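You operate a simulated robot arm through the tools that you are given. There is no shell and no other tool. Be economical: measure what you need, move in short steps, check, and stop when the job is done.

You are at the controls of a simulated two-armed robot. One attempt, no reset.

TASK
Wipe up the puddle, then return the well's ice bag to the carton.
Fine: use the yellow cloth and put it back; the open carton on the bench; shut the teal hood again. Where these are worked on the way, their far stop is far enough and under half their travel is too little: teal hood. What is to be rubbed or washed off counts as gone when no trace of it is left.
Where things are to end (x, y in the base frame): ice bag within 0.06 m of [0.46, -0.15].

Only the result counts: the job must be done as asked and must still hold three seconds after the hand-in. Knocking over, shifting, dropping, spilling or breaking anything else fails it. Flat cloth is picked up by pressing the open fingertips on it (5 to 10 N) and closing them slowly along it; thin cloth reads only 2 to 8 mm in the jaws.

THE ROBOT
Two 7-joint arms with two-finger parallel grippers on one trunk, on a base that drives. Base frame: it is fixed to the floor where the robot stands at the start and does not move with it; the origin is under the middle of the robot, x ahead of it, y to its left, z up; the surface under the hand at the start is at about z = 0.8. Lengths are in m, angles in rad, forces in N, time in s.
The left shoulder is at the start at [0.05, 0.177, 1.129], the right one opposite. With the tool pointing down near the work surface each hand reaches from about 0.22 to 0.7 m from the robot's upright axis, wherever it stands, measured 20 degrees to its own side. Places, roughly: boost switch [0.3, -1.2, 0.7]; cold dial [0.3, -1.3, 0.7]; drain plug [0.3, -0.7, 0.2]; green latch [0.4, -2, 0.7]; heat switch [0.6, 1.1, 1]; hopper slider [0.5, 1.7, 1.1]; open [0.5, -0.2, 0.8]; puddle [0.5, 0, 0.8]; red bolt [0.3, -0.5, 0.7]; teal hood [0.5, 0.2, 0.9]; time dial [0.6, 0.9, 1]; yellow catch [0.6, 1, 1]; yellow latch [0.4, -1.7, 0.7]. Payload 3.43 kg a hand.
The tool frame of a hand sits at the grasp point between the pads (the TCP): z along the fingers, y along the line on which they close. The tips reach 0.034 m beyond it. Largest opening 0.128 m; finger width 0.024, thickness 0.012; the body of the gripper, 0.048 by 0.13 m, starts 0.096 m behind the TCP.
Orientation is told as [roll, pitch, yaw] about the base's x, y, z axes, in that order, counted from this pose: with the fingers straight down and closing along the base's y, the tool's x points along the base's -x, its y along +y and its z along -z.

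THE INTERFACE
- The arms move only by the tool move_arm. It takes "left_increments", "right_increments" or both (then of equal length, played together; a hand with none holds still); each is a list that holds one entry, the list of rows, each a list of 7 numbers: the shift along the tool's x, y, z in m, then the turn, a rotation vector about the tool's x, y, z in rad, then the finger opening in m, from 0 to 0.128. In form: [[[x, y, z, ax, ay, az, jaw], ...]]. A call has 1 to 10 rows; each row shifts and turns the commanded pose from where the row before left it, along the tool's axes as they then stand. Rows are played at 5 a second. More than 0.05 m and 0.15 rad between two rows, or a gripper value outside its range, and nothing of the call is played. Where a pose cannot be reached the arm comes as near as it can. A force on the tool above 40 N (or 10 N above the force at the start of the call, whichever is more), or a blocked arm, ends the call early, and 0.2 s more pass. Each finger travels about 0.108 m/s and halts on what it meets, pressing with about 32 N; the grip force reading is that of the motor and also rises with nothing between the fingers. The clock runs only during rows and for 0.2 s after the last one: add rows that do not move to give the fingers time. The reply holds the time, the measured pose of the TCP, the force on the tool along the base axes, the opening and the grip force, in the units named above and with some noise, with the torque about the TCP (base axes, N m) and any sound that the robot's microphone picked up.
- Cameras (640 x 400 px; columns grow to the right, rows downward): "scene" is now at [0.1473, 0.0132, 1.27]; the picture's right is [0.17, -0.99, 0.00], its down [-0.74, -0.12, -0.67] and it looks along [0.66, 0.11, -0.75] (base axes); focal length 214 px, centre (320, 200). "left" rides on the left gripper at [0.076, 0.011, -0.16] in its tool frame; the picture's right is [-0.15, 0.99, 0.00], its down [-0.88, -0.13, -0.46] and it looks along [-0.45, -0.07, 0.89] (tool axes); focal length 234 px, centre (320, 200). "right" rides on the right gripper at [0.076, -0.011, -0.16] in its tool frame; the picture's right is [0.15, 0.99, 0.00], its down [-0.88, 0.13, -0.46] and it looks along [-0.45, 0.07, 0.89] (tool axes); focal length 234 px, centre (320, 200). There is no depth. A picture from a camera that has moved, and an enlarged one, comes with that camera's place and axes in the base frame and with its lens.
- camera(camera): a new picture of that camera. No time passes.
- move_column(by): slides the trunk up (or, below 0, down) by that many m; the arms and the scene camera ride with it, the base frame stays. It gives what a move gives, with no picture.
- roll_base(legs): drives the robot by 1 to 6 legs, each [ahead, turn to the left] in m and rad, along the robot's own axes; the way and the turn of a leg run together, so that a leg with both is an arc; at most 1.5 m and 3.142 rad a leg. The arms and the cameras ride along, it lands a little off, and it stops where it bumps. It gives what a move gives.
- aim_head(pan, tilt): turns the head with the scene camera to pan (to the left, within 1.396 rad either way) and tilt (down, from -0.506 to 1.204), counted from straight ahead of the robot. It gives what a move gives.
- enlarge(camera, box): a new picture of the part [left, top, right, bottom] of that camera's present view, enlarged. No time passes.
- sign_off(): hands the job in; it is judged then, once.

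Work in short steps. Places have to be worked out from the pictures, the camera data and where the tool is seen: move nearer, look again, correct. Check each grasp and each placing, and mend what went wrong. You have 120 turns and 108 pictures in all, those below and enlarged ones among them. Open the grippers and draw the arms clear of the work before you hand the job in, unless the task says otherwise; then end with one line.

The tools are called after "Emit:" as name(argument=value, ...) on one line, values as JSON. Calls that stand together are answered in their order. move_arm: Moves the arms, as the interface text tells. Its arguments: {"type":"object","properties":{"left_increments":{"type":"array"},"right_increments":{"type":"array"}},"required":[]} The other tools are called the same way: move_column (by) slides the trunk up or down; roll_base (legs) drives the base; aim_head (pan, tilt) turns the head that bears the scene camera; camera (camera) takes a picture; enlarge (camera, box) takes an enlarged picture of a part of a camera's view; sign_off () hands the job in.

At the start:

```text
clock: 0.0
left_position: [0.3766, 0.2284, 1.1498]
left_tcp_rot: [0.0, 0.001, 0.001]
left_contact_force: [0.1, -0.4, -1.0]
left_ft_torque: [0.01, -0.03, 0.0]
left_grip_width: 0.1281
left_grasp_force: 0.2
right_position: [0.348, -0.1316, 0.9996]
right_tcp_rot: [-0.001, -0.001, 0.001]
right_contact_force: [-0.1, 0.1, -0.1]
right_ft_torque: [0.03, 0.02, 0.0]
right_grip_width: 0.128
right_grasp_force: 0.0
trunk travel left (down, up): [-0.3, 0.101]
robot x, y, heading: [-0.0013, -0.0021, 0.003]
head pan, tilt: [0.168, 0.843]
```

scene: 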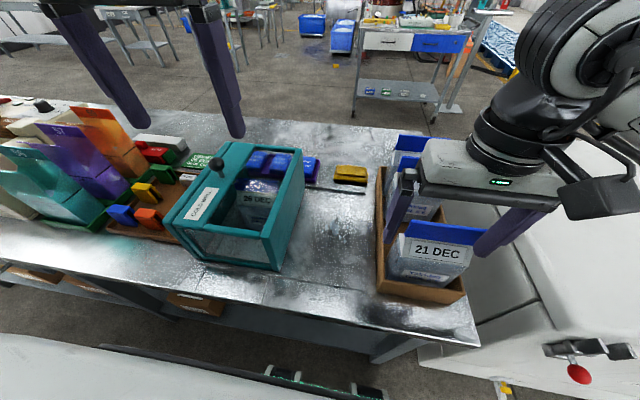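
right: 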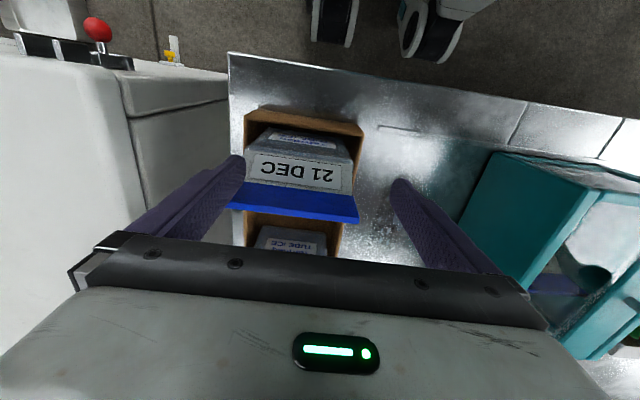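
left: 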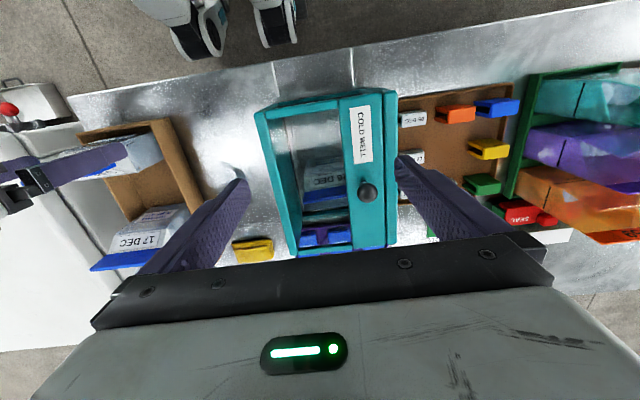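

I'll look at the bench closely first: the puddle, cloth, carton and hood.

Emit:
enlarge(camera="scene", box=[160, 120, 400, 300])

Emit:
enlarge(camera="left", box=[60, 60, 420, 285])

Emit:
enlarge(camera="right", box=[220, 60, 460, 260])

```text
2.22 times, centred on (280, 210) of scene
camera zoom: at [0.1473, 0.0132, 1.27], right [0.17, -0.99, 0.0], down [-0.74, -0.12, -0.67], along [0.66, 0.11, -0.75], focal length 477 px, centre (409, 178)
```

zoom: 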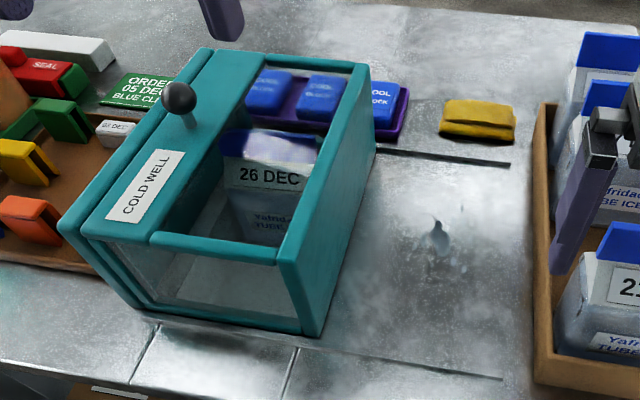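

```text
1.78 times, centred on (240, 172) of left
camera zoom: at [0.3011, 0.2399, 1.31], right [0.15, 0.99, 0.0], down [0.88, -0.13, 0.46], along [0.45, -0.07, -0.89], focal length 416 px, centre (462, 249)
```

zoom: 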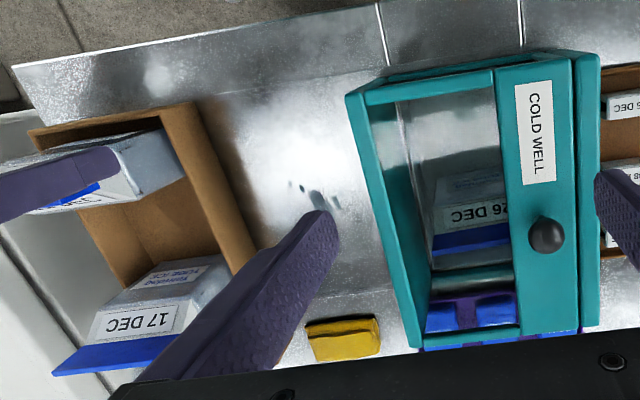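

```text
2.00 times, centred on (340, 160) of right
camera zoom: at [0.2709, -0.1447, 1.1598], right [-0.15, 0.99, 0.0], down [0.88, 0.13, 0.46], along [0.45, 0.07, -0.89], focal length 468 px, centre (280, 280)
```

zoom: 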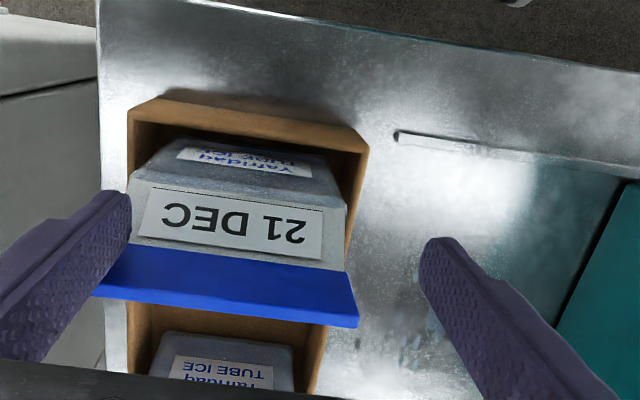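

The yellow cloth is about (0.69, 0.0) and the puddle drops about (0.47, 0.03), in the gap between carton and well. I move the right hand over that gap, high up, to look.

Emit:
move_arm(right_increments=[[[0, 0, -0.04, 0, 0, 0, 0.128], [-0.025, 0.04, -0.02, 0, 0, 0, 0.128], [-0.025, 0.04, 0, 0, 0, 0, 0.128], [-0.025, 0.04, 0, 0, 0, 0, 0.128], [-0.025, 0.02, 0, 0, 0, 0, 0.128], [0, 0, 0, 0, 0, 0, 0.128]]])

Emit:
camera(camera="right")

Emit:
camera(camera="scene")

```text
refused: row 2 steps farther than a row can; nothing moved
```

```text
101 pictures are left
camera right: at [0.2709, -0.1447, 1.1598], right [-0.15, 0.99, 0.0], down [0.88, 0.13, 0.46], along [0.45, 0.07, -0.89], focal length 234 px, centre (320, 200)
```

right: 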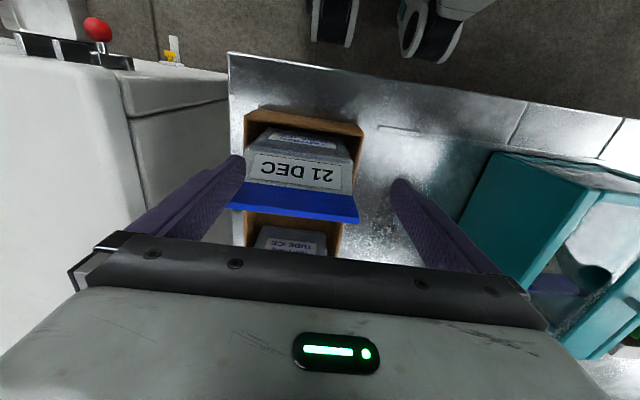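

```text
100 pictures are left
camera scene: at [0.1473, 0.0132, 1.27], right [0.17, -0.99, 0.0], down [-0.74, -0.12, -0.67], along [0.66, 0.11, -0.75], focal length 214 px, centre (320, 200)
```

scene: 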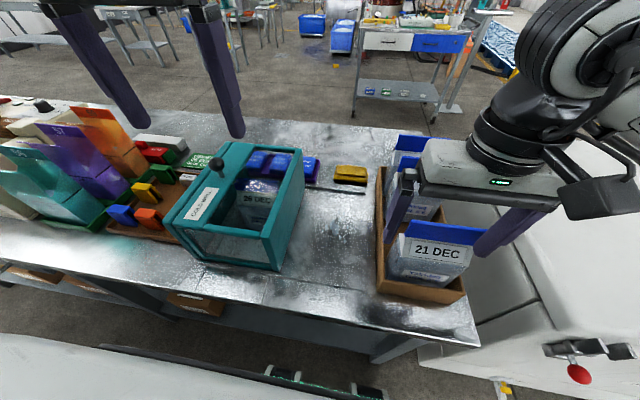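

A row was too long; I redo it with shorter steps.

Emit:
move_arm(right_increments=[[[0, 0, -0.04, 0, 0, 0, 0.128], [-0.02, 0.03, -0.02, 0, 0, 0, 0.128], [-0.03, 0.03, 0, 0, 0, 0, 0.128], [-0.03, 0.03, 0, 0, 0, 0, 0.128], [-0.03, 0.03, 0, 0, 0, 0, 0.128], [-0.04, 0.02, 0, 0, 0, 0, 0.128], [-0.04, 0, 0, 0, 0, 0, 0.128], [0, 0, 0, 0, 0, 0, 0.128]]])

Emit:
camera(camera="right")

Emit:
camera(camera="scene")

```text
clock: 1.8
left_position: [0.3772, 0.2282, 1.1517]
left_tcp_rot: [-0.001, 0.0, 0.001]
left_contact_force: [0.7, 0.1, 0.2]
left_ft_torque: [-0.02, 0.01, 0.01]
left_grip_width: 0.128
left_grasp_force: 0.1
right_position: [0.5371, 0.007, 1.059]
right_tcp_rot: [0.0, -0.002, 0.0]
right_contact_force: [-0.4, 0.2, -0.1]
right_ft_torque: [0.01, -0.02, 0.01]
right_grip_width: 0.1277
right_grasp_force: 0.0
trunk travel left (down, up): [-0.3, 0.101]
robot x, y, heading: [-0.0017, 0.003, 0.002]
head pan, tilt: [0.168, 0.843]
```

```text
99 pictures are left
camera right: at [0.4607, -0.0049, 1.2194], right [-0.15, 0.99, 0.0], down [0.88, 0.13, 0.46], along [0.45, 0.07, -0.89], focal length 234 px, centre (320, 200)
```

right: 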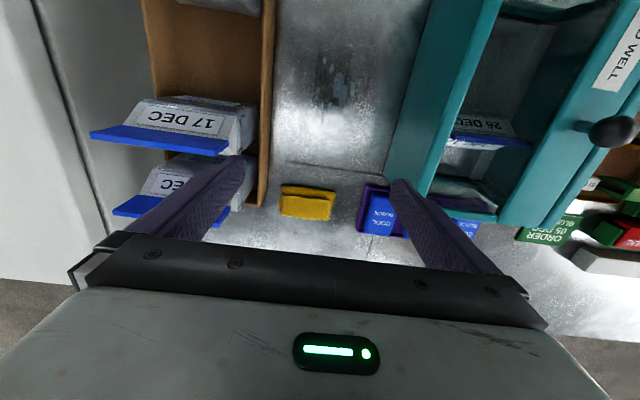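

```text
98 pictures are left
camera scene: at [0.1472, 0.0131, 1.27], right [0.17, -0.99, 0.0], down [-0.74, -0.12, -0.67], along [0.66, 0.11, -0.75], focal length 214 px, centre (320, 200)
```

scene: 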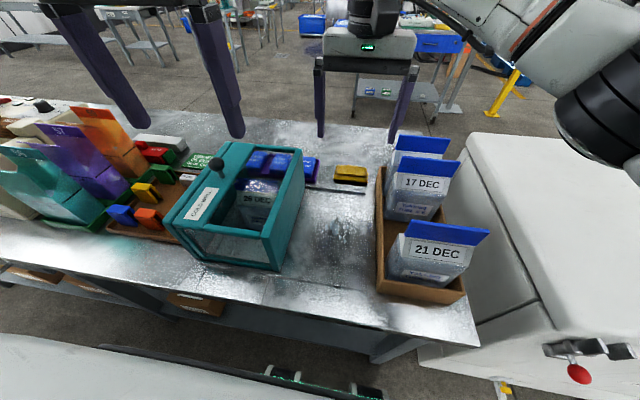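

The cloth is at about (0.68, 0.005), roughly 0.11 wide in y. I zoom to see the cloth's thickness and the puddle's extent.

Emit:
enlarge(camera="right", box=[250, 40, 410, 240])

Emit:
enlarge(camera="scene", box=[280, 150, 400, 290])

Emit:
enlarge(camera="scene", box=[370, 120, 500, 310])

```text
2.00 times, centred on (330, 140) of right
camera zoom: at [0.4607, -0.0049, 1.2194], right [-0.15, 0.99, 0.0], down [0.88, 0.13, 0.46], along [0.45, 0.07, -0.89], focal length 468 px, centre (300, 320)
```

zoom: 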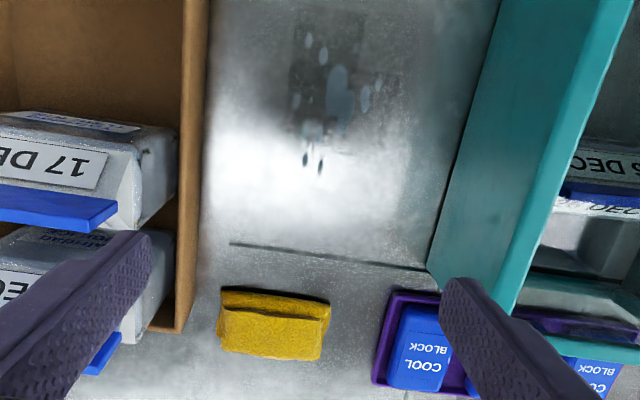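

```text
2.86 times, centred on (340, 220) of scene
camera zoom: at [0.1472, 0.0131, 1.27], right [0.17, -0.99, 0.0], down [-0.74, -0.12, -0.67], along [0.66, 0.11, -0.75], focal length 613 px, centre (263, 143)
```

zoom: 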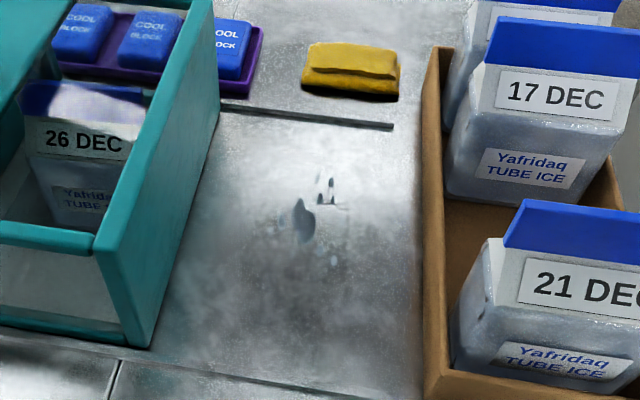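

```text
2.11 times, centred on (435, 215) of scene
camera zoom: at [0.1472, 0.0131, 1.27], right [0.17, -0.99, 0.0], down [-0.74, -0.12, -0.67], along [0.66, 0.11, -0.75], focal length 452 px, centre (78, 168)
```

zoom: 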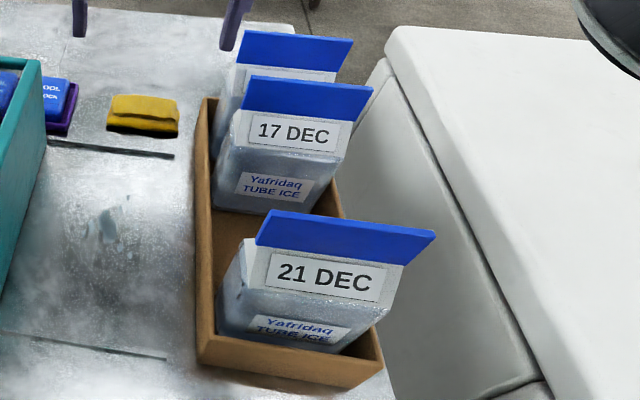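

The puddle spans about x 0.41–0.53, y −0.01–0.065. I turn the right hand a quarter so that its fingers close along x (narrow in the gap) and view the result.

Emit:
move_arm(right_increments=[[[0, 0, 0, 0, 0, -0.149, 0.128], [0, 0, 0, 0, 0, -0.149, 0.128], [0, 0, 0, 0, 0, -0.149, 0.128], [0, 0, 0, 0, 0, -0.149, 0.128], [0, 0, 0, 0, 0, -0.149, 0.128], [0, 0, 0, 0, 0, -0.149, 0.128], [0, 0, 0, 0, 0, -0.149, 0.128], [0, 0, 0, 0, 0, -0.149, 0.128], [0, 0, 0, 0, 0, -0.149, 0.128], [0, 0, 0, 0, 0, -0.149, 0.128]]])

```text
clock: 4.0
left_position: [0.3763, 0.2289, 1.1508]
left_tcp_rot: [0.002, 0.0, 0.0]
left_contact_force: [-0.2, 0.1, 0.3]
left_ft_torque: [-0.01, 0.0, 0.02]
left_grip_width: 0.1281
left_grasp_force: 0.0
right_position: [0.5252, -0.0222, 1.0313]
right_tcp_rot: [0.001, -0.002, 0.883]
right_contact_force: [0.5, 0.3, -0.1]
right_ft_torque: [-0.01, 0.0, 0.01]
right_grip_width: 0.1277
right_grasp_force: 0.1
right hand out of reach, approached as far as the arm can: row 6, 7, 8, 9, 10
trunk travel left (down, up): [-0.3, 0.101]
robot x, y, heading: [0.0019, 0.0009, 0.002]
head pan, tilt: [0.168, 0.843]
```

The wrist stops at +0.88; I turn the other way instead.

Emit:
move_arm(right_increments=[[[0, 0, 0, 0, 0, 0.149, 0.128], [0, 0, 0, 0, 0, 0.149, 0.128], [0, 0, 0, 0, 0, 0.149, 0.128], [0, 0, 0, 0, 0, 0.149, 0.128], [0, 0, 0, 0, 0, 0.149, 0.128], [0, 0, 0, 0, 0, 0.149, 0.128], [0, 0, 0, 0, 0, 0.149, 0.128], [0, 0, 0, 0, 0, 0.149, 0.128], [0, 0, 0, 0, 0, 0.149, 0.128], [0, 0, 0, 0, 0, 0.149, 0.128]]])

Emit:
move_arm(right_increments=[[[0, 0, 0, 0, 0, 0.149, 0.128], [0, 0, 0, 0, 0, 0.149, 0.128], [0, 0, 0, 0, 0, 0.149, 0.128], [0, 0, 0, 0, 0, 0.149, 0.128], [0, 0, 0, 0, 0, 0.149, 0.128], [0, 0, 0, 0, 0, 0, 0.128]]])

```text
clock: 6.2
left_position: [0.3764, 0.2285, 1.1514]
left_tcp_rot: [0.0, -0.001, -0.002]
left_contact_force: [-0.3, -0.7, -0.1]
left_ft_torque: [-0.01, 0.05, 0.0]
left_grip_width: 0.1279
left_grasp_force: 0.1
right_position: [0.5238, -0.0227, 1.0309]
right_tcp_rot: [0.001, 0.002, -0.609]
right_contact_force: [0.3, -0.2, 0.4]
right_ft_torque: [-0.02, 0.01, -0.01]
right_grip_width: 0.1282
right_grasp_force: 0.0
trunk travel left (down, up): [-0.3, 0.101]
robot x, y, heading: [-0.0021, 0.0009, -0.005]
head pan, tilt: [0.168, 0.843]
```

```text
clock: 7.6
left_position: [0.3772, 0.2284, 1.1514]
left_tcp_rot: [-0.001, -0.001, 0.001]
left_contact_force: [-0.3, 0.5, -0.9]
left_ft_torque: [0.02, -0.03, 0.05]
left_grip_width: 0.128
left_grasp_force: 0.0
right_position: [0.524, -0.0206, 1.0322]
right_tcp_rot: [0.0, 0.002, -1.355]
right_contact_force: [-0.1, -0.7, -0.2]
right_ft_torque: [0.0, 0.01, 0.03]
right_grip_width: 0.1278
right_grasp_force: 0.0
trunk travel left (down, up): [-0.3, 0.101]
robot x, y, heading: [0.0018, -0.006, -0.001]
head pan, tilt: [0.168, 0.843]
```

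Yaw −1.355 works. I finish the turn to −1.57 and move over the cloth (tool x = +y, tool y = +x now), staying high, then look.

Emit:
move_arm(right_increments=[[[0, 0, 0, 0, 0, 0.108, 0.128], [0, 0, 0, 0, 0, 0.108, 0.128], [0.01, 0.04, 0, 0, 0, 0, 0.128], [0.01, 0.04, 0, 0, 0, 0, 0.128], [0.005, 0.04, 0, 0, 0, 0, 0.128], [0, 0.03, 0, 0, 0, 0, 0.128], [0, 0, 0, 0, 0, 0, 0.128]]])

Emit:
camera(camera="right")

Emit:
camera(camera="scene")

```text
clock: 9.2
left_position: [0.3757, 0.2282, 1.1494]
left_tcp_rot: [0.0, 0.001, 0.001]
left_contact_force: [-1.0, 0.0, -0.1]
left_ft_torque: [0.0, 0.01, 0.0]
left_grip_width: 0.1281
left_grasp_force: 0.0
right_position: [0.6074, -0.0243, 1.0161]
right_tcp_rot: [-0.002, 0.001, -1.567]
right_contact_force: [0.6, -0.3, -0.5]
right_ft_torque: [-0.01, 0.01, -0.01]
right_grip_width: 0.1281
right_grasp_force: 0.0
right hand out of reach, approached as far as the arm can: row 4, 5, 6
trunk travel left (down, up): [-0.3, 0.101]
robot x, y, heading: [0.0, -0.0016, 0.003]
head pan, tilt: [0.168, 0.843]
```

```text
94 pictures are left
camera right: at [0.5949, 0.0504, 1.1766], right [0.99, 0.15, 0.0], down [0.13, -0.88, 0.45], along [0.07, -0.45, -0.89], focal length 234 px, centre (320, 200)
```

right: 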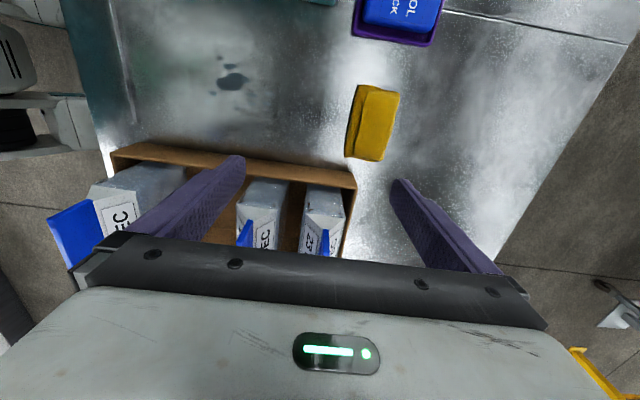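

```text
93 pictures are left
camera scene: at [0.1474, 0.0131, 1.2699], right [0.17, -0.99, 0.0], down [-0.74, -0.12, -0.67], along [0.66, 0.11, -0.75], focal length 214 px, centre (320, 200)
```

scene: 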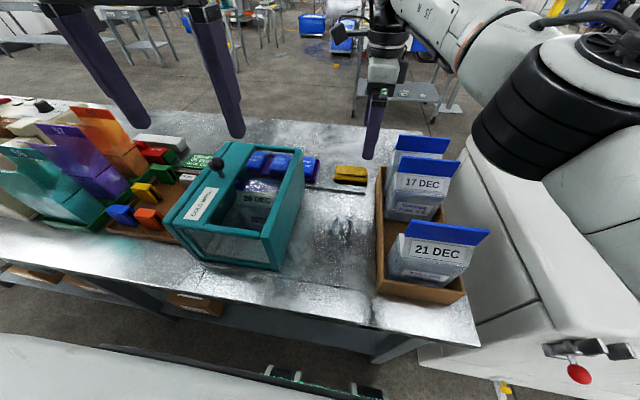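

The right hand ends at x ≈ 0.61, short of the cloth at 0.68. I drive the base forward 0.09 m.

Emit:
roll_base(legs=[[0.09, 0]])

Emit:
camera(camera="right")

```text
clock: 10.1
left_position: [0.3909, 0.2278, 1.1505]
left_tcp_rot: [-0.001, 0.0, -0.004]
left_contact_force: [-0.7, 0.2, 0.2]
left_ft_torque: [0.0, -0.03, -0.01]
left_grip_width: 0.1282
left_grasp_force: 0.0
right_position: [0.6234, -0.0258, 1.0169]
right_tcp_rot: [0.0, 0.001, -1.569]
right_contact_force: [-0.7, -0.6, 0.3]
right_ft_torque: [0.02, -0.02, 0.02]
right_grip_width: 0.128
right_grasp_force: 0.0
trunk travel left (down, up): [-0.3, 0.101]
robot x, y, heading: [0.0124, 0.0037, 0.002]
head pan, tilt: [0.168, 0.843]
stopped in leg 1: the robot was blocked; the commanded pose is now the measured one
```

```text
92 pictures are left
camera right: at [0.6094, 0.0504, 1.1776], right [0.99, 0.15, 0.0], down [0.13, -0.88, 0.45], along [0.07, -0.45, -0.89], focal length 234 px, centre (320, 200)
```

right: 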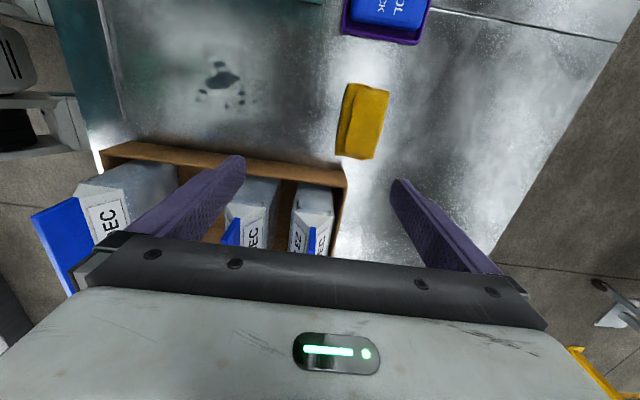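

The bench blocks the base after 1 cm. Turning left by ~0.5 rad brings the right shoulder forward instead; first I pull the right hand back and up so it swings clear of hood and carton.

Emit:
move_arm(right_increments=[[[0, -0.03, -0.03, 0, 0, 0, 0.128], [-0.02, -0.03, -0.03, 0, 0, 0, 0.128], [-0.02, -0.03, -0.03, 0, 0, 0, 0.128], [-0.03, -0.03, -0.02, 0, 0, 0, 0.128], [-0.03, -0.03, 0, 0, 0, 0, 0.128], [-0.02, -0.03, 0, 0, 0, 0, 0.128], [0, 0, 0, 0, 0, 0, 0.128]]])

Emit:
roll_base(legs=[[-0.04, 0], [0, 0.5]])

Emit:
camera(camera="scene")

```text
clock: 11.7
left_position: [0.3936, 0.2283, 1.1504]
left_tcp_rot: [0.0, 0.001, 0.001]
left_contact_force: [0.4, -0.6, -0.2]
left_ft_torque: [0.01, 0.01, -0.02]
left_grip_width: 0.1281
left_grasp_force: 0.0
right_position: [0.4435, -0.1445, 1.1279]
right_tcp_rot: [0.001, 0.002, -1.567]
right_contact_force: [1.0, -0.6, 0.7]
right_ft_torque: [-0.02, 0.02, 0.01]
right_grip_width: 0.1279
right_grasp_force: 0.2
trunk travel left (down, up): [-0.3, 0.101]
robot x, y, heading: [0.0143, -0.0018, 0.0]
head pan, tilt: [0.168, 0.843]
```

```text
clock: 13.9
left_position: [0.1977, 0.3794, 1.1494]
left_tcp_rot: [0.0, 0.0, 0.496]
left_contact_force: [0.4, 0.1, -0.1]
left_ft_torque: [-0.01, -0.02, -0.04]
left_grip_width: 0.1281
left_grasp_force: 0.0
right_position: [0.4205, 0.0761, 1.1289]
right_tcp_rot: [0.001, 0.001, -1.072]
right_contact_force: [-0.6, 0.6, 0.7]
right_ft_torque: [0.02, -0.03, 0.01]
right_grip_width: 0.1279
right_grasp_force: 0.0
trunk travel left (down, up): [-0.3, 0.101]
robot x, y, heading: [-0.0246, 0.0039, 0.501]
head pan, tilt: [0.168, 0.843]
```

```text
91 pictures are left
camera scene: at [0.0986, 0.0822, 1.27], right [0.62, -0.79, 0.0], down [-0.59, -0.46, -0.67], along [0.52, 0.41, -0.75], focal length 214 px, centre (320, 200)
```

scene: 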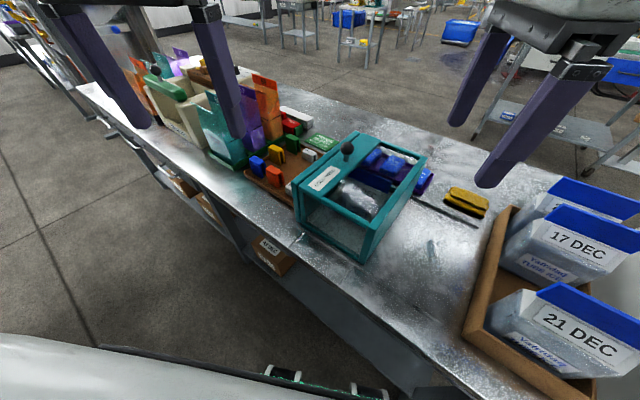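

Turned to 0.5. I nudge forward to regain reach.

Emit:
roll_base(legs=[[0.05, 0]])

```text
clock: 14.9
left_position: [0.239, 0.4021, 1.1493]
left_tcp_rot: [0.001, 0.001, 0.498]
left_contact_force: [0.6, 0.2, -0.4]
left_ft_torque: [-0.01, 0.01, -0.02]
left_grip_width: 0.128
left_grasp_force: 0.0
right_position: [0.4622, 0.0993, 1.1279]
right_tcp_rot: [0.0, 0.002, -1.072]
right_contact_force: [0.5, -0.3, 0.1]
right_ft_torque: [0.0, 0.02, -0.01]
right_grip_width: 0.1279
right_grasp_force: 0.1
trunk travel left (down, up): [-0.3, 0.101]
robot x, y, heading: [0.0113, 0.0234, 0.493]
head pan, tilt: [0.168, 0.843]
```

Now turn the hand to yaw −1.57 and carry it over the cloth, lowering a little once clear of the hood.

Emit:
move_arm(right_increments=[[[0, 0, 0, 0, 0, 0.125, 0.128], [0, 0, 0, 0, 0, 0.125, 0.128], [0, 0, 0, 0, 0, 0.125, 0.128], [0, 0, 0, 0, 0, 0.12, 0.128], [-0.03, 0.036, 0, 0, 0, 0, 0.128], [-0.03, 0.036, 0, 0, 0, 0, 0.128], [-0.03, 0.036, 0, 0, 0, 0, 0.128], [-0.004, 0.036, 0.03, 0, 0, 0, 0.128], [0, 0.036, 0.03, 0, 0, 0, 0.128], [0, 0.036, 0.03, 0, 0, 0, 0.128]]])

Emit:
camera(camera="right")

Emit:
camera(camera="scene")

```text
clock: 17.1
left_position: [0.2387, 0.4023, 1.1492]
left_tcp_rot: [-0.002, 0.003, 0.499]
left_contact_force: [-0.3, 0.1, -0.6]
left_ft_torque: [0.01, 0.0, -0.01]
left_grip_width: 0.1282
left_grasp_force: 0.0
right_position: [0.6778, 0.0048, 1.0356]
right_tcp_rot: [0.0, 0.0, -1.565]
right_contact_force: [-1.0, 0.7, -0.3]
right_ft_torque: [0.0, 0.06, -0.02]
right_grip_width: 0.1279
right_grasp_force: 0.0
trunk travel left (down, up): [-0.3, 0.101]
robot x, y, heading: [0.0148, 0.0214, 0.498]
head pan, tilt: [0.168, 0.843]
```

```text
90 pictures are left
camera right: at [0.6646, 0.0797, 1.1958], right [0.99, 0.15, 0.0], down [0.14, -0.88, 0.46], along [0.07, -0.45, -0.89], focal length 234 px, centre (320, 200)
```

right: 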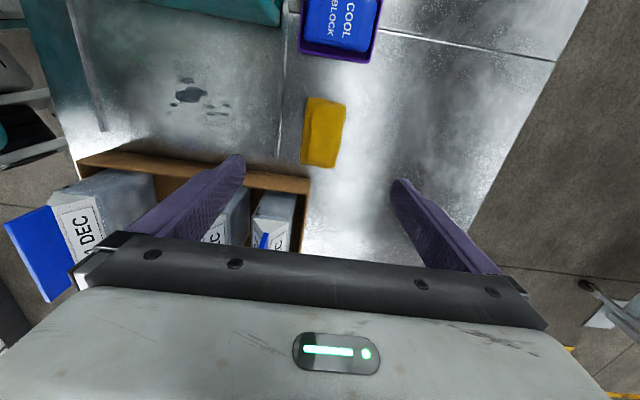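

```text
89 pictures are left
camera scene: at [0.1393, 0.1043, 1.2699], right [0.61, -0.79, 0.0], down [-0.59, -0.46, -0.66], along [0.52, 0.41, -0.75], focal length 214 px, centre (320, 200)
```

scene: 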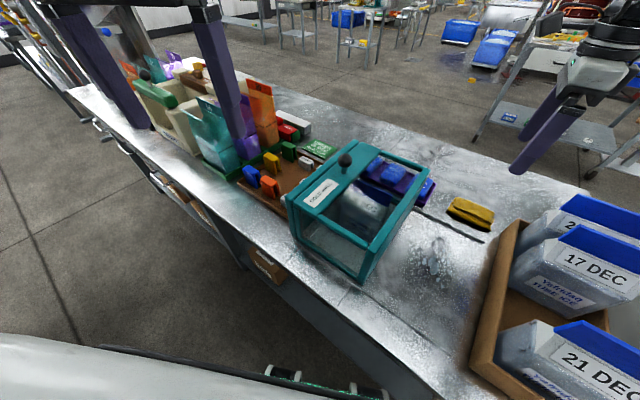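

Cloth centre ≈ (0.682, 0.007), about 0.065 × 0.105. I go down over it with the jaws at 0.05.

Emit:
move_arm(right_increments=[[[0.001, 0.004, 0.04, 0, 0, 0, 0.05], [0, 0, 0.04, 0, 0, 0, 0.05], [0, 0, 0.04, 0, 0, 0, 0.05], [0, 0, 0.03, 0, 0, 0, 0.05], [0, 0, 0.01, 0, 0, 0, 0.05], [0, 0, 0, 0, 0, 0, 0.05]]])

Emit:
enlarge(camera="right", box=[200, 60, 440, 260])

```text
clock: 18.5
left_position: [0.2384, 0.4022, 1.1498]
left_tcp_rot: [0.001, 0.002, 0.496]
left_contact_force: [-0.6, 0.7, 0.4]
left_ft_torque: [-0.01, 0.01, -0.02]
left_grip_width: 0.1281
left_grasp_force: 0.0
right_position: [0.6809, 0.005, 0.8779]
right_tcp_rot: [-0.001, 0.003, -1.566]
right_contact_force: [0.3, -0.3, -0.6]
right_ft_torque: [0.02, 0.0, 0.03]
right_grip_width: 0.0499
right_grasp_force: 0.0
trunk travel left (down, up): [-0.3, 0.101]
robot x, y, heading: [0.018, 0.0211, 0.494]
head pan, tilt: [0.168, 0.843]
```

```text
2.00 times, centred on (320, 160) of right
camera zoom: at [0.668, 0.08, 1.0375], right [0.99, 0.15, 0.0], down [0.13, -0.88, 0.45], along [0.07, -0.45, -0.89], focal length 468 px, centre (320, 280)
```

zoom: 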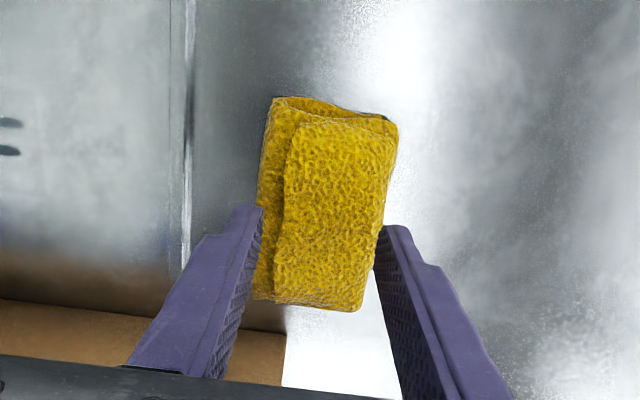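

Well centred over the cloth. I lower in small steps until contact.

Emit:
move_arm(right_increments=[[[0, 0.002, 0.008, 0, 0, 0, 0.045], [0, 0, 0.006, 0, 0, 0, 0.045], [0, 0, 0.004, 0, 0, 0, 0.045], [0, 0, 0, 0, 0, 0, 0.045]]])

```text
clock: 19.5
left_position: [0.2387, 0.4014, 1.1496]
left_tcp_rot: [-0.001, -0.001, 0.498]
left_contact_force: [-0.1, 0.1, 0.4]
left_ft_torque: [0.0, 0.04, -0.02]
left_grip_width: 0.128
left_grasp_force: 0.0
right_position: [0.6832, 0.0058, 0.8609]
right_tcp_rot: [0.001, 0.004, -1.567]
right_contact_force: [0.6, -1.5, 7.0]
right_ft_torque: [-0.09, 0.04, 0.02]
right_grip_width: 0.0448
right_grasp_force: 0.1
trunk travel left (down, up): [-0.3, 0.101]
robot x, y, heading: [0.0154, 0.0208, 0.495]
head pan, tilt: [0.168, 0.843]
```

Contact at 7 N with the tips at z ≈ 0.827. I close slowly along the cloth.

Emit:
move_arm(right_increments=[[[0, 0, 0, 0, 0, 0, 0.04], [0, 0, 0, 0, 0, 0, 0.035], [0, 0, 0, 0, 0, 0, 0.03], [0, 0, 0, 0, 0, 0, 0.025], [0, 0, 0, 0, 0, 0, 0.02], [0, 0, 0, 0, 0, 0, 0.015], [0, 0, 0, 0, 0, 0, 0.01], [0, 0, 0, 0, 0, 0, 0.005], [0, 0, 0, 0, 0, 0, 0], [0, 0, 0, 0, 0, 0, 0]]])

Emit:
enlarge(camera="right", box=[200, 60, 440, 260])

```text
clock: 21.7
left_position: [0.2371, 0.4021, 1.1503]
left_tcp_rot: [0.0, 0.001, 0.496]
left_contact_force: [-0.3, -0.7, -0.4]
left_ft_torque: [0.02, 0.0, 0.01]
left_grip_width: 0.1279
left_grasp_force: 0.0
right_position: [0.6833, 0.0057, 0.8595]
right_tcp_rot: [0.003, 0.002, -1.568]
right_contact_force: [-1.8, 0.1, 12.0]
right_ft_torque: [-0.03, 0.03, 0.0]
right_grip_width: 0.0
right_grasp_force: 32.0
trunk travel left (down, up): [-0.3, 0.101]
robot x, y, heading: [0.0143, 0.0217, 0.496]
head pan, tilt: [0.168, 0.843]
```

```text
2.00 times, centred on (320, 160) of right
camera zoom: at [0.6693, 0.0805, 1.0207], right [0.99, 0.15, 0.0], down [0.13, -0.88, 0.45], along [0.07, -0.45, -0.89], focal length 468 px, centre (320, 280)
```

zoom: 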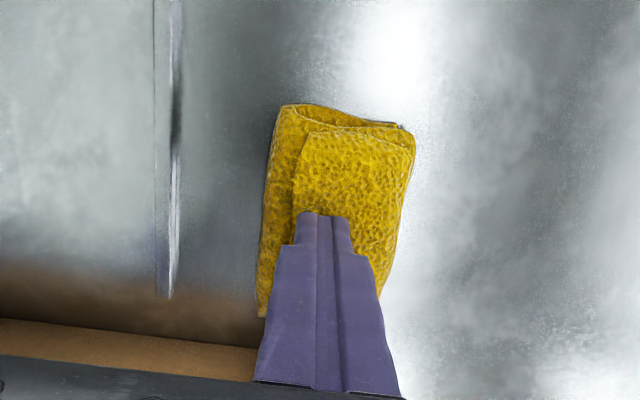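

The jaws closed empty on top; the cloth is a thick folded pad. I lift, open wide, straddle it and grip its sides instead.

Emit:
move_arm(right_increments=[[[0, 0, -0.015, 0, 0, 0, 0], [0, 0, 0, 0, 0, 0, 0.03], [0, 0, 0, 0, 0, 0, 0.06], [0, 0.001, 0, 0, 0, 0, 0.09], [0, 0, 0, 0, 0, 0, 0.1], [0, 0, 0, 0, 0, 0, 0.1]]])

Emit:
enlarge(camera="right", box=[200, 60, 440, 260])

```text
clock: 23.1
left_position: [0.2386, 0.4024, 1.1497]
left_tcp_rot: [0.0, 0.0, 0.497]
left_contact_force: [0.5, -0.1, 0.6]
left_ft_torque: [0.0, 0.01, 0.0]
left_grip_width: 0.1279
left_grasp_force: 0.0
right_position: [0.6841, 0.0053, 0.8746]
right_tcp_rot: [0.001, 0.0, -1.567]
right_contact_force: [1.3, -0.3, -0.6]
right_ft_torque: [0.03, -0.02, 0.01]
right_grip_width: 0.0999
right_grasp_force: 0.1
trunk travel left (down, up): [-0.3, 0.101]
robot x, y, heading: [0.0147, 0.0241, 0.495]
head pan, tilt: [0.168, 0.843]
```

```text
2.00 times, centred on (320, 160) of right
camera zoom: at [0.6714, 0.0808, 1.0343], right [0.99, 0.15, 0.0], down [0.13, -0.88, 0.45], along [0.07, -0.45, -0.89], focal length 468 px, centre (320, 280)
```

zoom: 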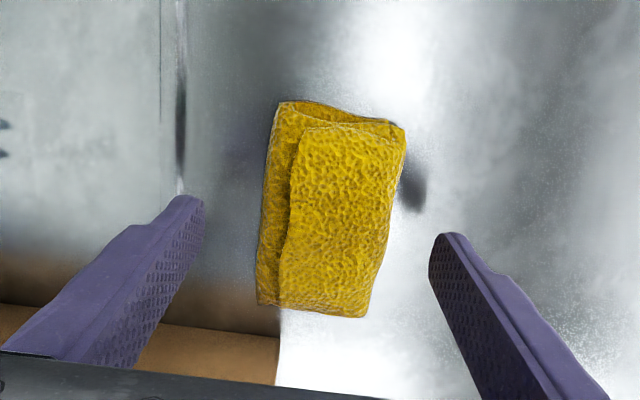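

I lower by 33 mm, tips just above the bench, then close slowly.

Emit:
move_arm(right_increments=[[[0, 0, 0.012, 0, 0, 0, 0.1], [0, 0, 0.012, 0, 0, 0, 0.1], [0, 0, 0.007, 0, 0, 0, 0.1], [0, 0, 0, 0, 0, 0, 0.085], [0, 0, 0, 0, 0, 0, 0.075], [0, 0, 0, 0, 0, 0, 0.065], [0, 0, 0, 0, 0, 0, 0.055], [0, 0, 0, 0, 0, 0, 0.045], [0, 0, 0, 0, 0, 0, 0.035], [0, 0, 0, 0, 0, 0, 0.03]]])

Emit:
enlarge(camera="right", box=[200, 60, 440, 260])

```text
clock: 25.3
left_position: [0.2379, 0.4017, 1.1503]
left_tcp_rot: [0.001, -0.001, 0.497]
left_contact_force: [-0.5, -0.4, 0.9]
left_ft_torque: [-0.03, 0.0, -0.01]
left_grip_width: 0.1284
left_grasp_force: 0.1
right_position: [0.6842, 0.0068, 0.8437]
right_tcp_rot: [-0.001, 0.001, -1.565]
right_contact_force: [0.9, 0.1, 0.1]
right_ft_torque: [0.0, -0.02, 0.03]
right_grip_width: 0.0568
right_grasp_force: 32.2
trunk travel left (down, up): [-0.3, 0.101]
robot x, y, heading: [0.0168, 0.0211, 0.494]
head pan, tilt: [0.168, 0.843]
```

```text
2.00 times, centred on (320, 160) of right
camera zoom: at [0.6714, 0.0811, 1.0034], right [0.99, 0.15, 0.0], down [0.13, -0.88, 0.45], along [0.07, -0.45, -0.89], focal length 468 px, centre (320, 280)
```

zoom: 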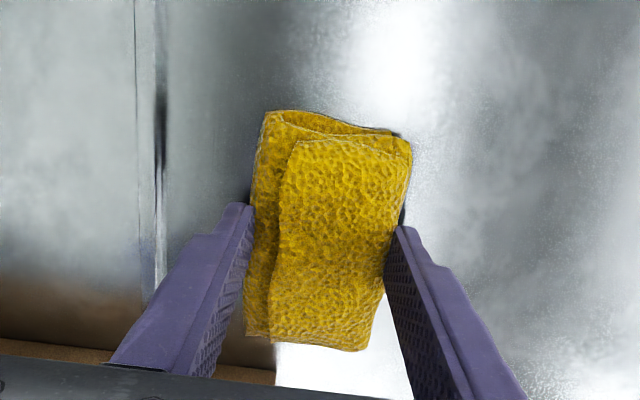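

Gripped: 0.057 wide at 32 N. I lift 5 cm and check it holds before carrying.

Emit:
move_arm(right_increments=[[[0, 0, -0.02, 0, 0, 0, 0.03], [0, 0, -0.03, 0, 0, 0, 0.03], [0.01, -0.03, 0, 0, 0, 0, 0.03], [0.01, -0.04, 0, 0, 0, 0, 0.03], [0.005, -0.04, 0, 0, 0, 0, 0.03], [0, 0, 0, 0, 0, 0, 0.03]]])

Emit:
camera(camera="right")

```text
clock: 26.7
left_position: [0.2385, 0.4023, 1.1488]
left_tcp_rot: [0.001, 0.002, 0.498]
left_contact_force: [0.0, 0.2, 0.3]
left_ft_torque: [0.0, 0.01, 0.0]
left_grip_width: 0.128
left_grasp_force: 0.1
right_position: [0.5757, 0.0312, 0.8939]
right_tcp_rot: [-0.002, 0.0, -1.567]
right_contact_force: [0.1, 0.2, -0.5]
right_ft_torque: [-0.05, 0.02, 0.02]
right_grip_width: 0.0571
right_grasp_force: 32.2
trunk travel left (down, up): [-0.3, 0.101]
robot x, y, heading: [0.0151, 0.0229, 0.496]
head pan, tilt: [0.168, 0.843]
```

```text
84 pictures are left
camera right: at [0.5624, 0.1054, 1.0538], right [0.99, 0.15, 0.0], down [0.13, -0.88, 0.45], along [0.07, -0.45, -0.89], focal length 234 px, centre (320, 200)
```

right: 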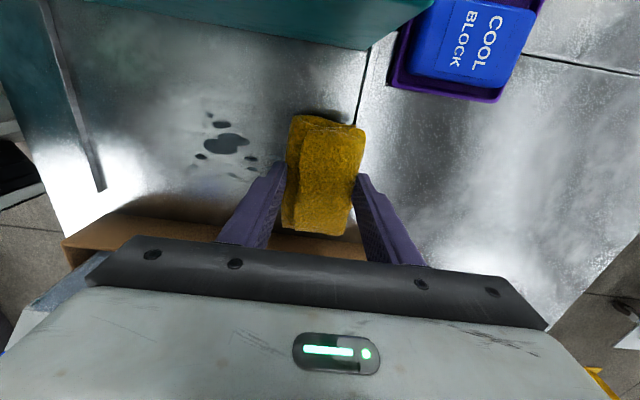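

The cloth hangs firm. Puddle now measured at x 0.44–0.51, y −0.005–0.062. I lower it onto the bench just beyond the puddle.

Emit:
move_arm(right_increments=[[[0, -0.015, 0, 0, 0, 0, 0.03], [0, 0, 0.025, 0, 0, 0, 0.03], [0, 0, 0.02, 0, 0, 0, 0.03], [0, 0, 0.006, 0, 0, 0, 0.03], [0, 0, 0.003, 0, 0, 0, 0.03], [0, 0, 0, 0, 0, 0, 0.03]]])

```text
clock: 28.1
left_position: [0.2361, 0.4014, 1.1504]
left_tcp_rot: [0.001, 0.0, 0.497]
left_contact_force: [0.4, 0.2, -0.5]
left_ft_torque: [-0.02, 0.02, 0.0]
left_grip_width: 0.1278
left_grasp_force: 0.0
right_position: [0.5601, 0.0325, 0.8438]
right_tcp_rot: [0.005, 0.004, -1.568]
right_contact_force: [-0.8, -4.6, 26.1]
right_ft_torque: [-0.59, 0.43, 0.04]
right_grip_width: 0.0569
right_grasp_force: 32.5
trunk travel left (down, up): [-0.3, 0.101]
robot x, y, heading: [0.0147, 0.0238, 0.492]
head pan, tilt: [0.168, 0.843]
```

26 N is heavier than needed; I ease up 3 mm and sweep toward the robot across the puddle.

Emit:
move_arm(right_increments=[[[0, 0, -0.0025, 0, 0, 0, 0.03], [0, -0.02, 0, 0, 0, 0, 0.03], [0, -0.02, 0, 0, 0, 0, 0.03], [0, -0.02, 0, 0, 0, 0, 0.03], [0, -0.02, 0, 0, 0, 0, 0.03]]])

```text
clock: 29.3
left_position: [0.2379, 0.4022, 1.1509]
left_tcp_rot: [-0.001, 0.002, 0.499]
left_contact_force: [1.1, -1.0, -0.2]
left_ft_torque: [0.0, 0.02, -0.01]
left_grip_width: 0.1286
left_grasp_force: 0.0
right_position: [0.4797, 0.0305, 0.8437]
right_tcp_rot: [0.002, -0.001, -1.568]
right_contact_force: [7.6, 0.1, 18.4]
right_ft_torque: [0.34, -0.33, -0.09]
right_grip_width: 0.057
right_grasp_force: 32.0
trunk travel left (down, up): [-0.3, 0.101]
robot x, y, heading: [0.0158, 0.0252, 0.49]
head pan, tilt: [0.168, 0.843]
```

Sweeping well; I continue to x≈0.39 and return on a lane nearer the carton.

Emit:
move_arm(right_increments=[[[0, -0.025, -0.0005, 0, 0, 0, 0.03], [0, -0.025, 0, 0, 0, 0, 0.03], [0, -0.025, 0, 0, 0, 0, 0.03], [0, -0.015, 0, 0, 0, 0, 0.03], [-0.022, 0, 0, 0, 0, 0, 0.03], [0, 0.025, 0, 0, 0, 0, 0.03], [0, 0.025, 0, 0, 0, 0, 0.03], [0, 0.025, 0, 0, 0, 0, 0.03], [0, 0.025, 0, 0, 0, 0, 0.03], [0, 0.025, 0, 0, 0, 0, 0.03]]])

Emit:
camera(camera="right")

```text
clock: 31.5
left_position: [0.2353, 0.4033, 1.1503]
left_tcp_rot: [0.0, 0.0, 0.498]
left_contact_force: [-0.4, 0.6, 0.7]
left_ft_torque: [0.0, 0.03, 0.02]
left_grip_width: 0.1281
left_grasp_force: 0.0
right_position: [0.5142, 0.0071, 0.8428]
right_tcp_rot: [-0.001, 0.004, -1.566]
right_contact_force: [-5.7, 0.3, 12.3]
right_ft_torque: [-0.17, 0.37, -0.07]
right_grip_width: 0.0567
right_grasp_force: 32.3
trunk travel left (down, up): [-0.3, 0.101]
robot x, y, heading: [0.0158, 0.0223, 0.492]
head pan, tilt: [0.168, 0.843]
```

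```text
83 pictures are left
camera right: at [0.5013, 0.0834, 1.0029], right [0.99, 0.15, 0.0], down [0.13, -0.88, 0.45], along [0.07, -0.45, -0.89], focal length 234 px, centre (320, 200)
```

right: 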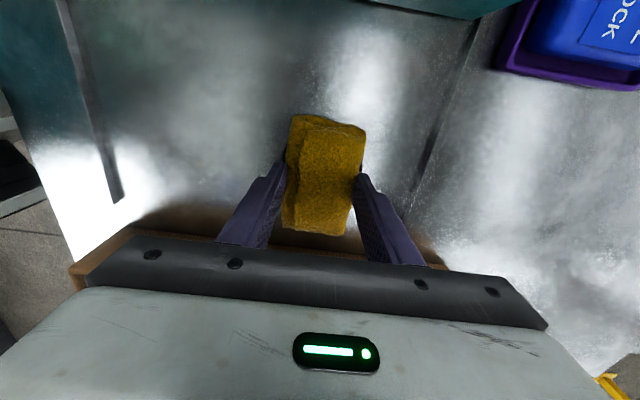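

No drops visible now. For safety I run lanes at y≈0.06 and 0.03 before lifting.

Emit:
move_arm(right_increments=[[[0, 0.025, 0, 0, 0, 0, 0.03], [0.025, 0, 0, 0, 0, 0, 0.03], [0.025, 0, 0, 0, 0, 0, 0.03], [0, -0.03, 0, 0, 0, 0, 0.03], [0, -0.03, 0, 0, 0, 0, 0.03], [0, -0.03, 0, 0, 0, 0, 0.03], [0, -0.03, 0, 0, 0, 0, 0.03], [0, -0.03, 0, 0, 0, 0, 0.03], [-0.04, 0, 0, 0, 0, 0, 0.03], [0, 0.03, 0, 0, 0, 0, 0.03]]])

Emit:
move_arm(right_increments=[[[0, 0.03, 0, 0, 0, 0, 0.03], [0, 0.03, 0, 0, 0, 0, 0.03], [0, 0.03, 0, 0, 0, 0, 0.03], [0, 0.03, 0, 0, 0, 0, 0.03], [0, 0, -0.03, 0, 0, 0, 0.03], [0, 0, -0.03, 0, 0, 0, 0.03], [0, 0.03, 0, 0, 0, 0, 0.03], [0, 0.03, 0, 0, 0, 0, 0.03], [0, 0.03, 0, 0, 0, 0, 0.03], [0, 0, 0, 0, 0, 0, 0.03]]])

Emit:
camera(camera="right")

Emit:
camera(camera="scene")

```text
clock: 33.7
left_position: [0.2359, 0.4025, 1.1502]
left_tcp_rot: [-0.001, -0.001, 0.497]
left_contact_force: [0.6, 0.1, -0.6]
left_ft_torque: [-0.02, -0.02, 0.04]
left_grip_width: 0.1283
left_grasp_force: 0.1
right_position: [0.4186, 0.0183, 0.8439]
right_tcp_rot: [-0.002, 0.003, -1.566]
right_contact_force: [-4.6, 1.4, 10.6]
right_ft_torque: [0.02, 0.1, 0.01]
right_grip_width: 0.057
right_grasp_force: 32.2
trunk travel left (down, up): [-0.3, 0.101]
robot x, y, heading: [0.0169, 0.0243, 0.495]
head pan, tilt: [0.168, 0.843]
```

```text
clock: 35.9
left_position: [0.2371, 0.4024, 1.1501]
left_tcp_rot: [-0.001, 0.001, 0.498]
left_contact_force: [-0.2, -1.1, 0.5]
left_ft_torque: [0.03, -0.03, -0.01]
left_grip_width: 0.1282
left_grasp_force: 0.1
right_position: [0.6306, 0.0185, 0.9012]
right_tcp_rot: [0.0, 0.002, -1.564]
right_contact_force: [0.1, -0.4, -1.0]
right_ft_torque: [0.0, 0.01, 0.0]
right_grip_width: 0.0567
right_grasp_force: 32.2
trunk travel left (down, up): [-0.3, 0.101]
robot x, y, heading: [0.0154, 0.0216, 0.495]
head pan, tilt: [0.168, 0.843]
```

```text
82 pictures are left
camera right: at [0.6169, 0.0936, 1.0621], right [0.99, 0.15, 0.0], down [0.14, -0.88, 0.45], along [0.07, -0.45, -0.89], focal length 234 px, centre (320, 200)
```

right: 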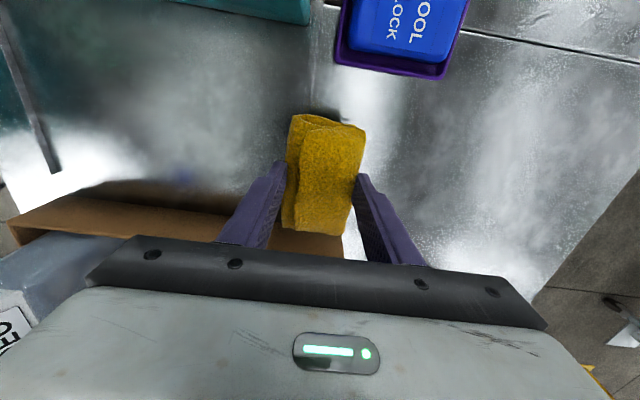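

```text
81 pictures are left
camera scene: at [0.1388, 0.1041, 1.27], right [0.61, -0.79, 0.0], down [-0.59, -0.46, -0.67], along [0.52, 0.41, -0.75], focal length 214 px, centre (320, 200)
```

scene: 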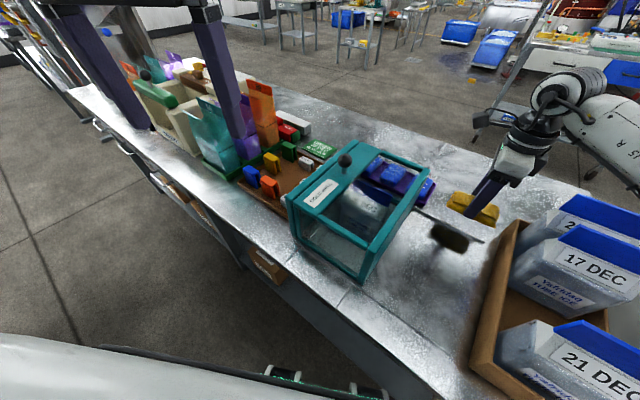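

I zoom on the wiped area for any traces before returning the cloth.

Emit:
enlarge(camera="scene", box=[360, 190, 500, 310])

Emit:
enlarge(camera="right", box=[20, 20, 300, 220])

```text
3.33 times, centred on (430, 250) of scene
camera zoom: at [0.1388, 0.1041, 1.27], right [0.61, -0.79, 0.0], down [-0.59, -0.46, -0.67], along [0.52, 0.41, -0.75], focal length 715 px, centre (-47, 33)
```

zoom: 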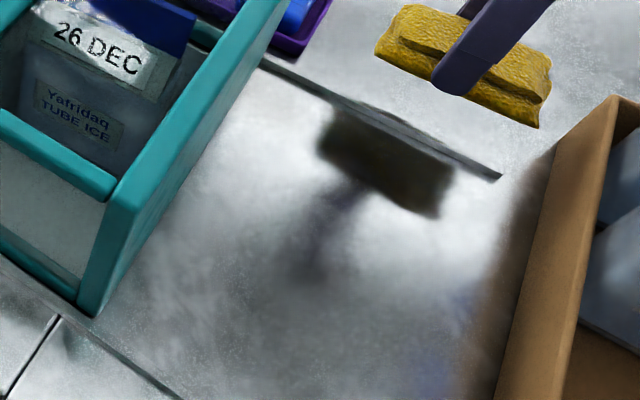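

```text
2.00 times, centred on (160, 120) of right
camera zoom: at [0.6169, 0.0936, 1.0621], right [0.99, 0.15, 0.0], down [0.14, -0.88, 0.45], along [0.07, -0.45, -0.89], focal length 468 px, centre (640, 360)
```

zoom: 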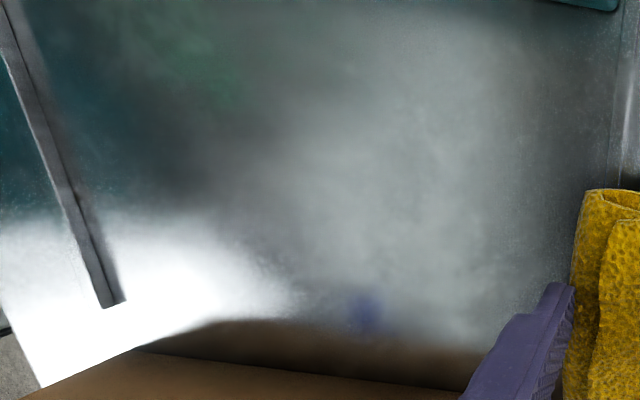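

The bench is clean. I return the cloth to its original place at (0.684, 0.006).

Emit:
move_arm(right_increments=[[[-0.006, 0.03, 0, 0, 0, 0, 0.03], [-0.006, 0.0235, 0, 0, 0, 0, 0.03], [0, 0, 0.03, 0, 0, 0, 0.03], [0, 0, 0.02, 0, 0, 0, 0.03], [0, 0, 0.004, 0, 0, 0, 0.03], [0, 0, 0, 0, 0, 0, 0.03]]])

```text
clock: 37.3
left_position: [0.2385, 0.402, 1.1499]
left_tcp_rot: [0.0, 0.0, 0.498]
left_contact_force: [-0.4, 0.7, -0.9]
left_ft_torque: [0.0, 0.0, -0.02]
left_grip_width: 0.1279
left_grasp_force: 0.1
right_position: [0.6828, 0.0062, 0.8497]
right_tcp_rot: [0.0, 0.002, -1.568]
right_contact_force: [0.4, 0.3, -0.5]
right_ft_torque: [0.01, 0.0, -0.01]
right_grip_width: 0.0567
right_grasp_force: 32.0
trunk travel left (down, up): [-0.3, 0.101]
robot x, y, heading: [0.0153, 0.0238, 0.492]
head pan, tilt: [0.168, 0.843]
```

Still 4–5 mm up; I lower the rest, open, and lift away.

Emit:
move_arm(right_increments=[[[0, 0.001, 0.004, 0, 0, 0, 0.03], [0, 0, 0.0015, 0, 0, 0, 0.03], [0, 0, 0, 0, 0, 0, 0.06], [0, 0, 0, 0, 0, 0, 0.08], [0, 0, 0, 0, 0, 0, 0.1], [0, 0, 0, 0, 0, 0, 0.1], [0, 0, -0.03, 0, 0, 0, 0.1], [0, 0, -0.04, 0, 0, 0, 0.1], [0, 0, -0.04, 0, 0, 0, 0.1], [0, 0, -0.04, 0, 0, 0, 0.1]]])

Emit:
camera(camera="right")

```text
clock: 39.5
left_position: [0.2378, 0.4023, 1.1494]
left_tcp_rot: [-0.001, -0.001, 0.497]
left_contact_force: [-0.2, -0.1, 0.2]
left_ft_torque: [0.02, 0.01, -0.01]
left_grip_width: 0.1278
left_grasp_force: 0.1
right_position: [0.6835, 0.0064, 0.9935]
right_tcp_rot: [-0.002, 0.002, -1.566]
right_contact_force: [0.0, 0.7, 0.0]
right_ft_torque: [-0.04, 0.01, 0.01]
right_grip_width: 0.1
right_grasp_force: 0.0
trunk travel left (down, up): [-0.3, 0.101]
robot x, y, heading: [0.0154, 0.0231, 0.493]
head pan, tilt: [0.168, 0.843]
```

```text
78 pictures are left
camera right: at [0.6711, 0.0812, 1.1533], right [0.99, 0.15, 0.0], down [0.13, -0.88, 0.45], along [0.07, -0.45, -0.89], focal length 234 px, centre (320, 200)
```

right: 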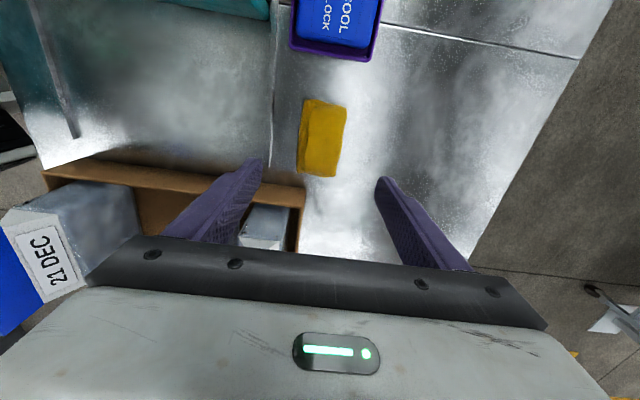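

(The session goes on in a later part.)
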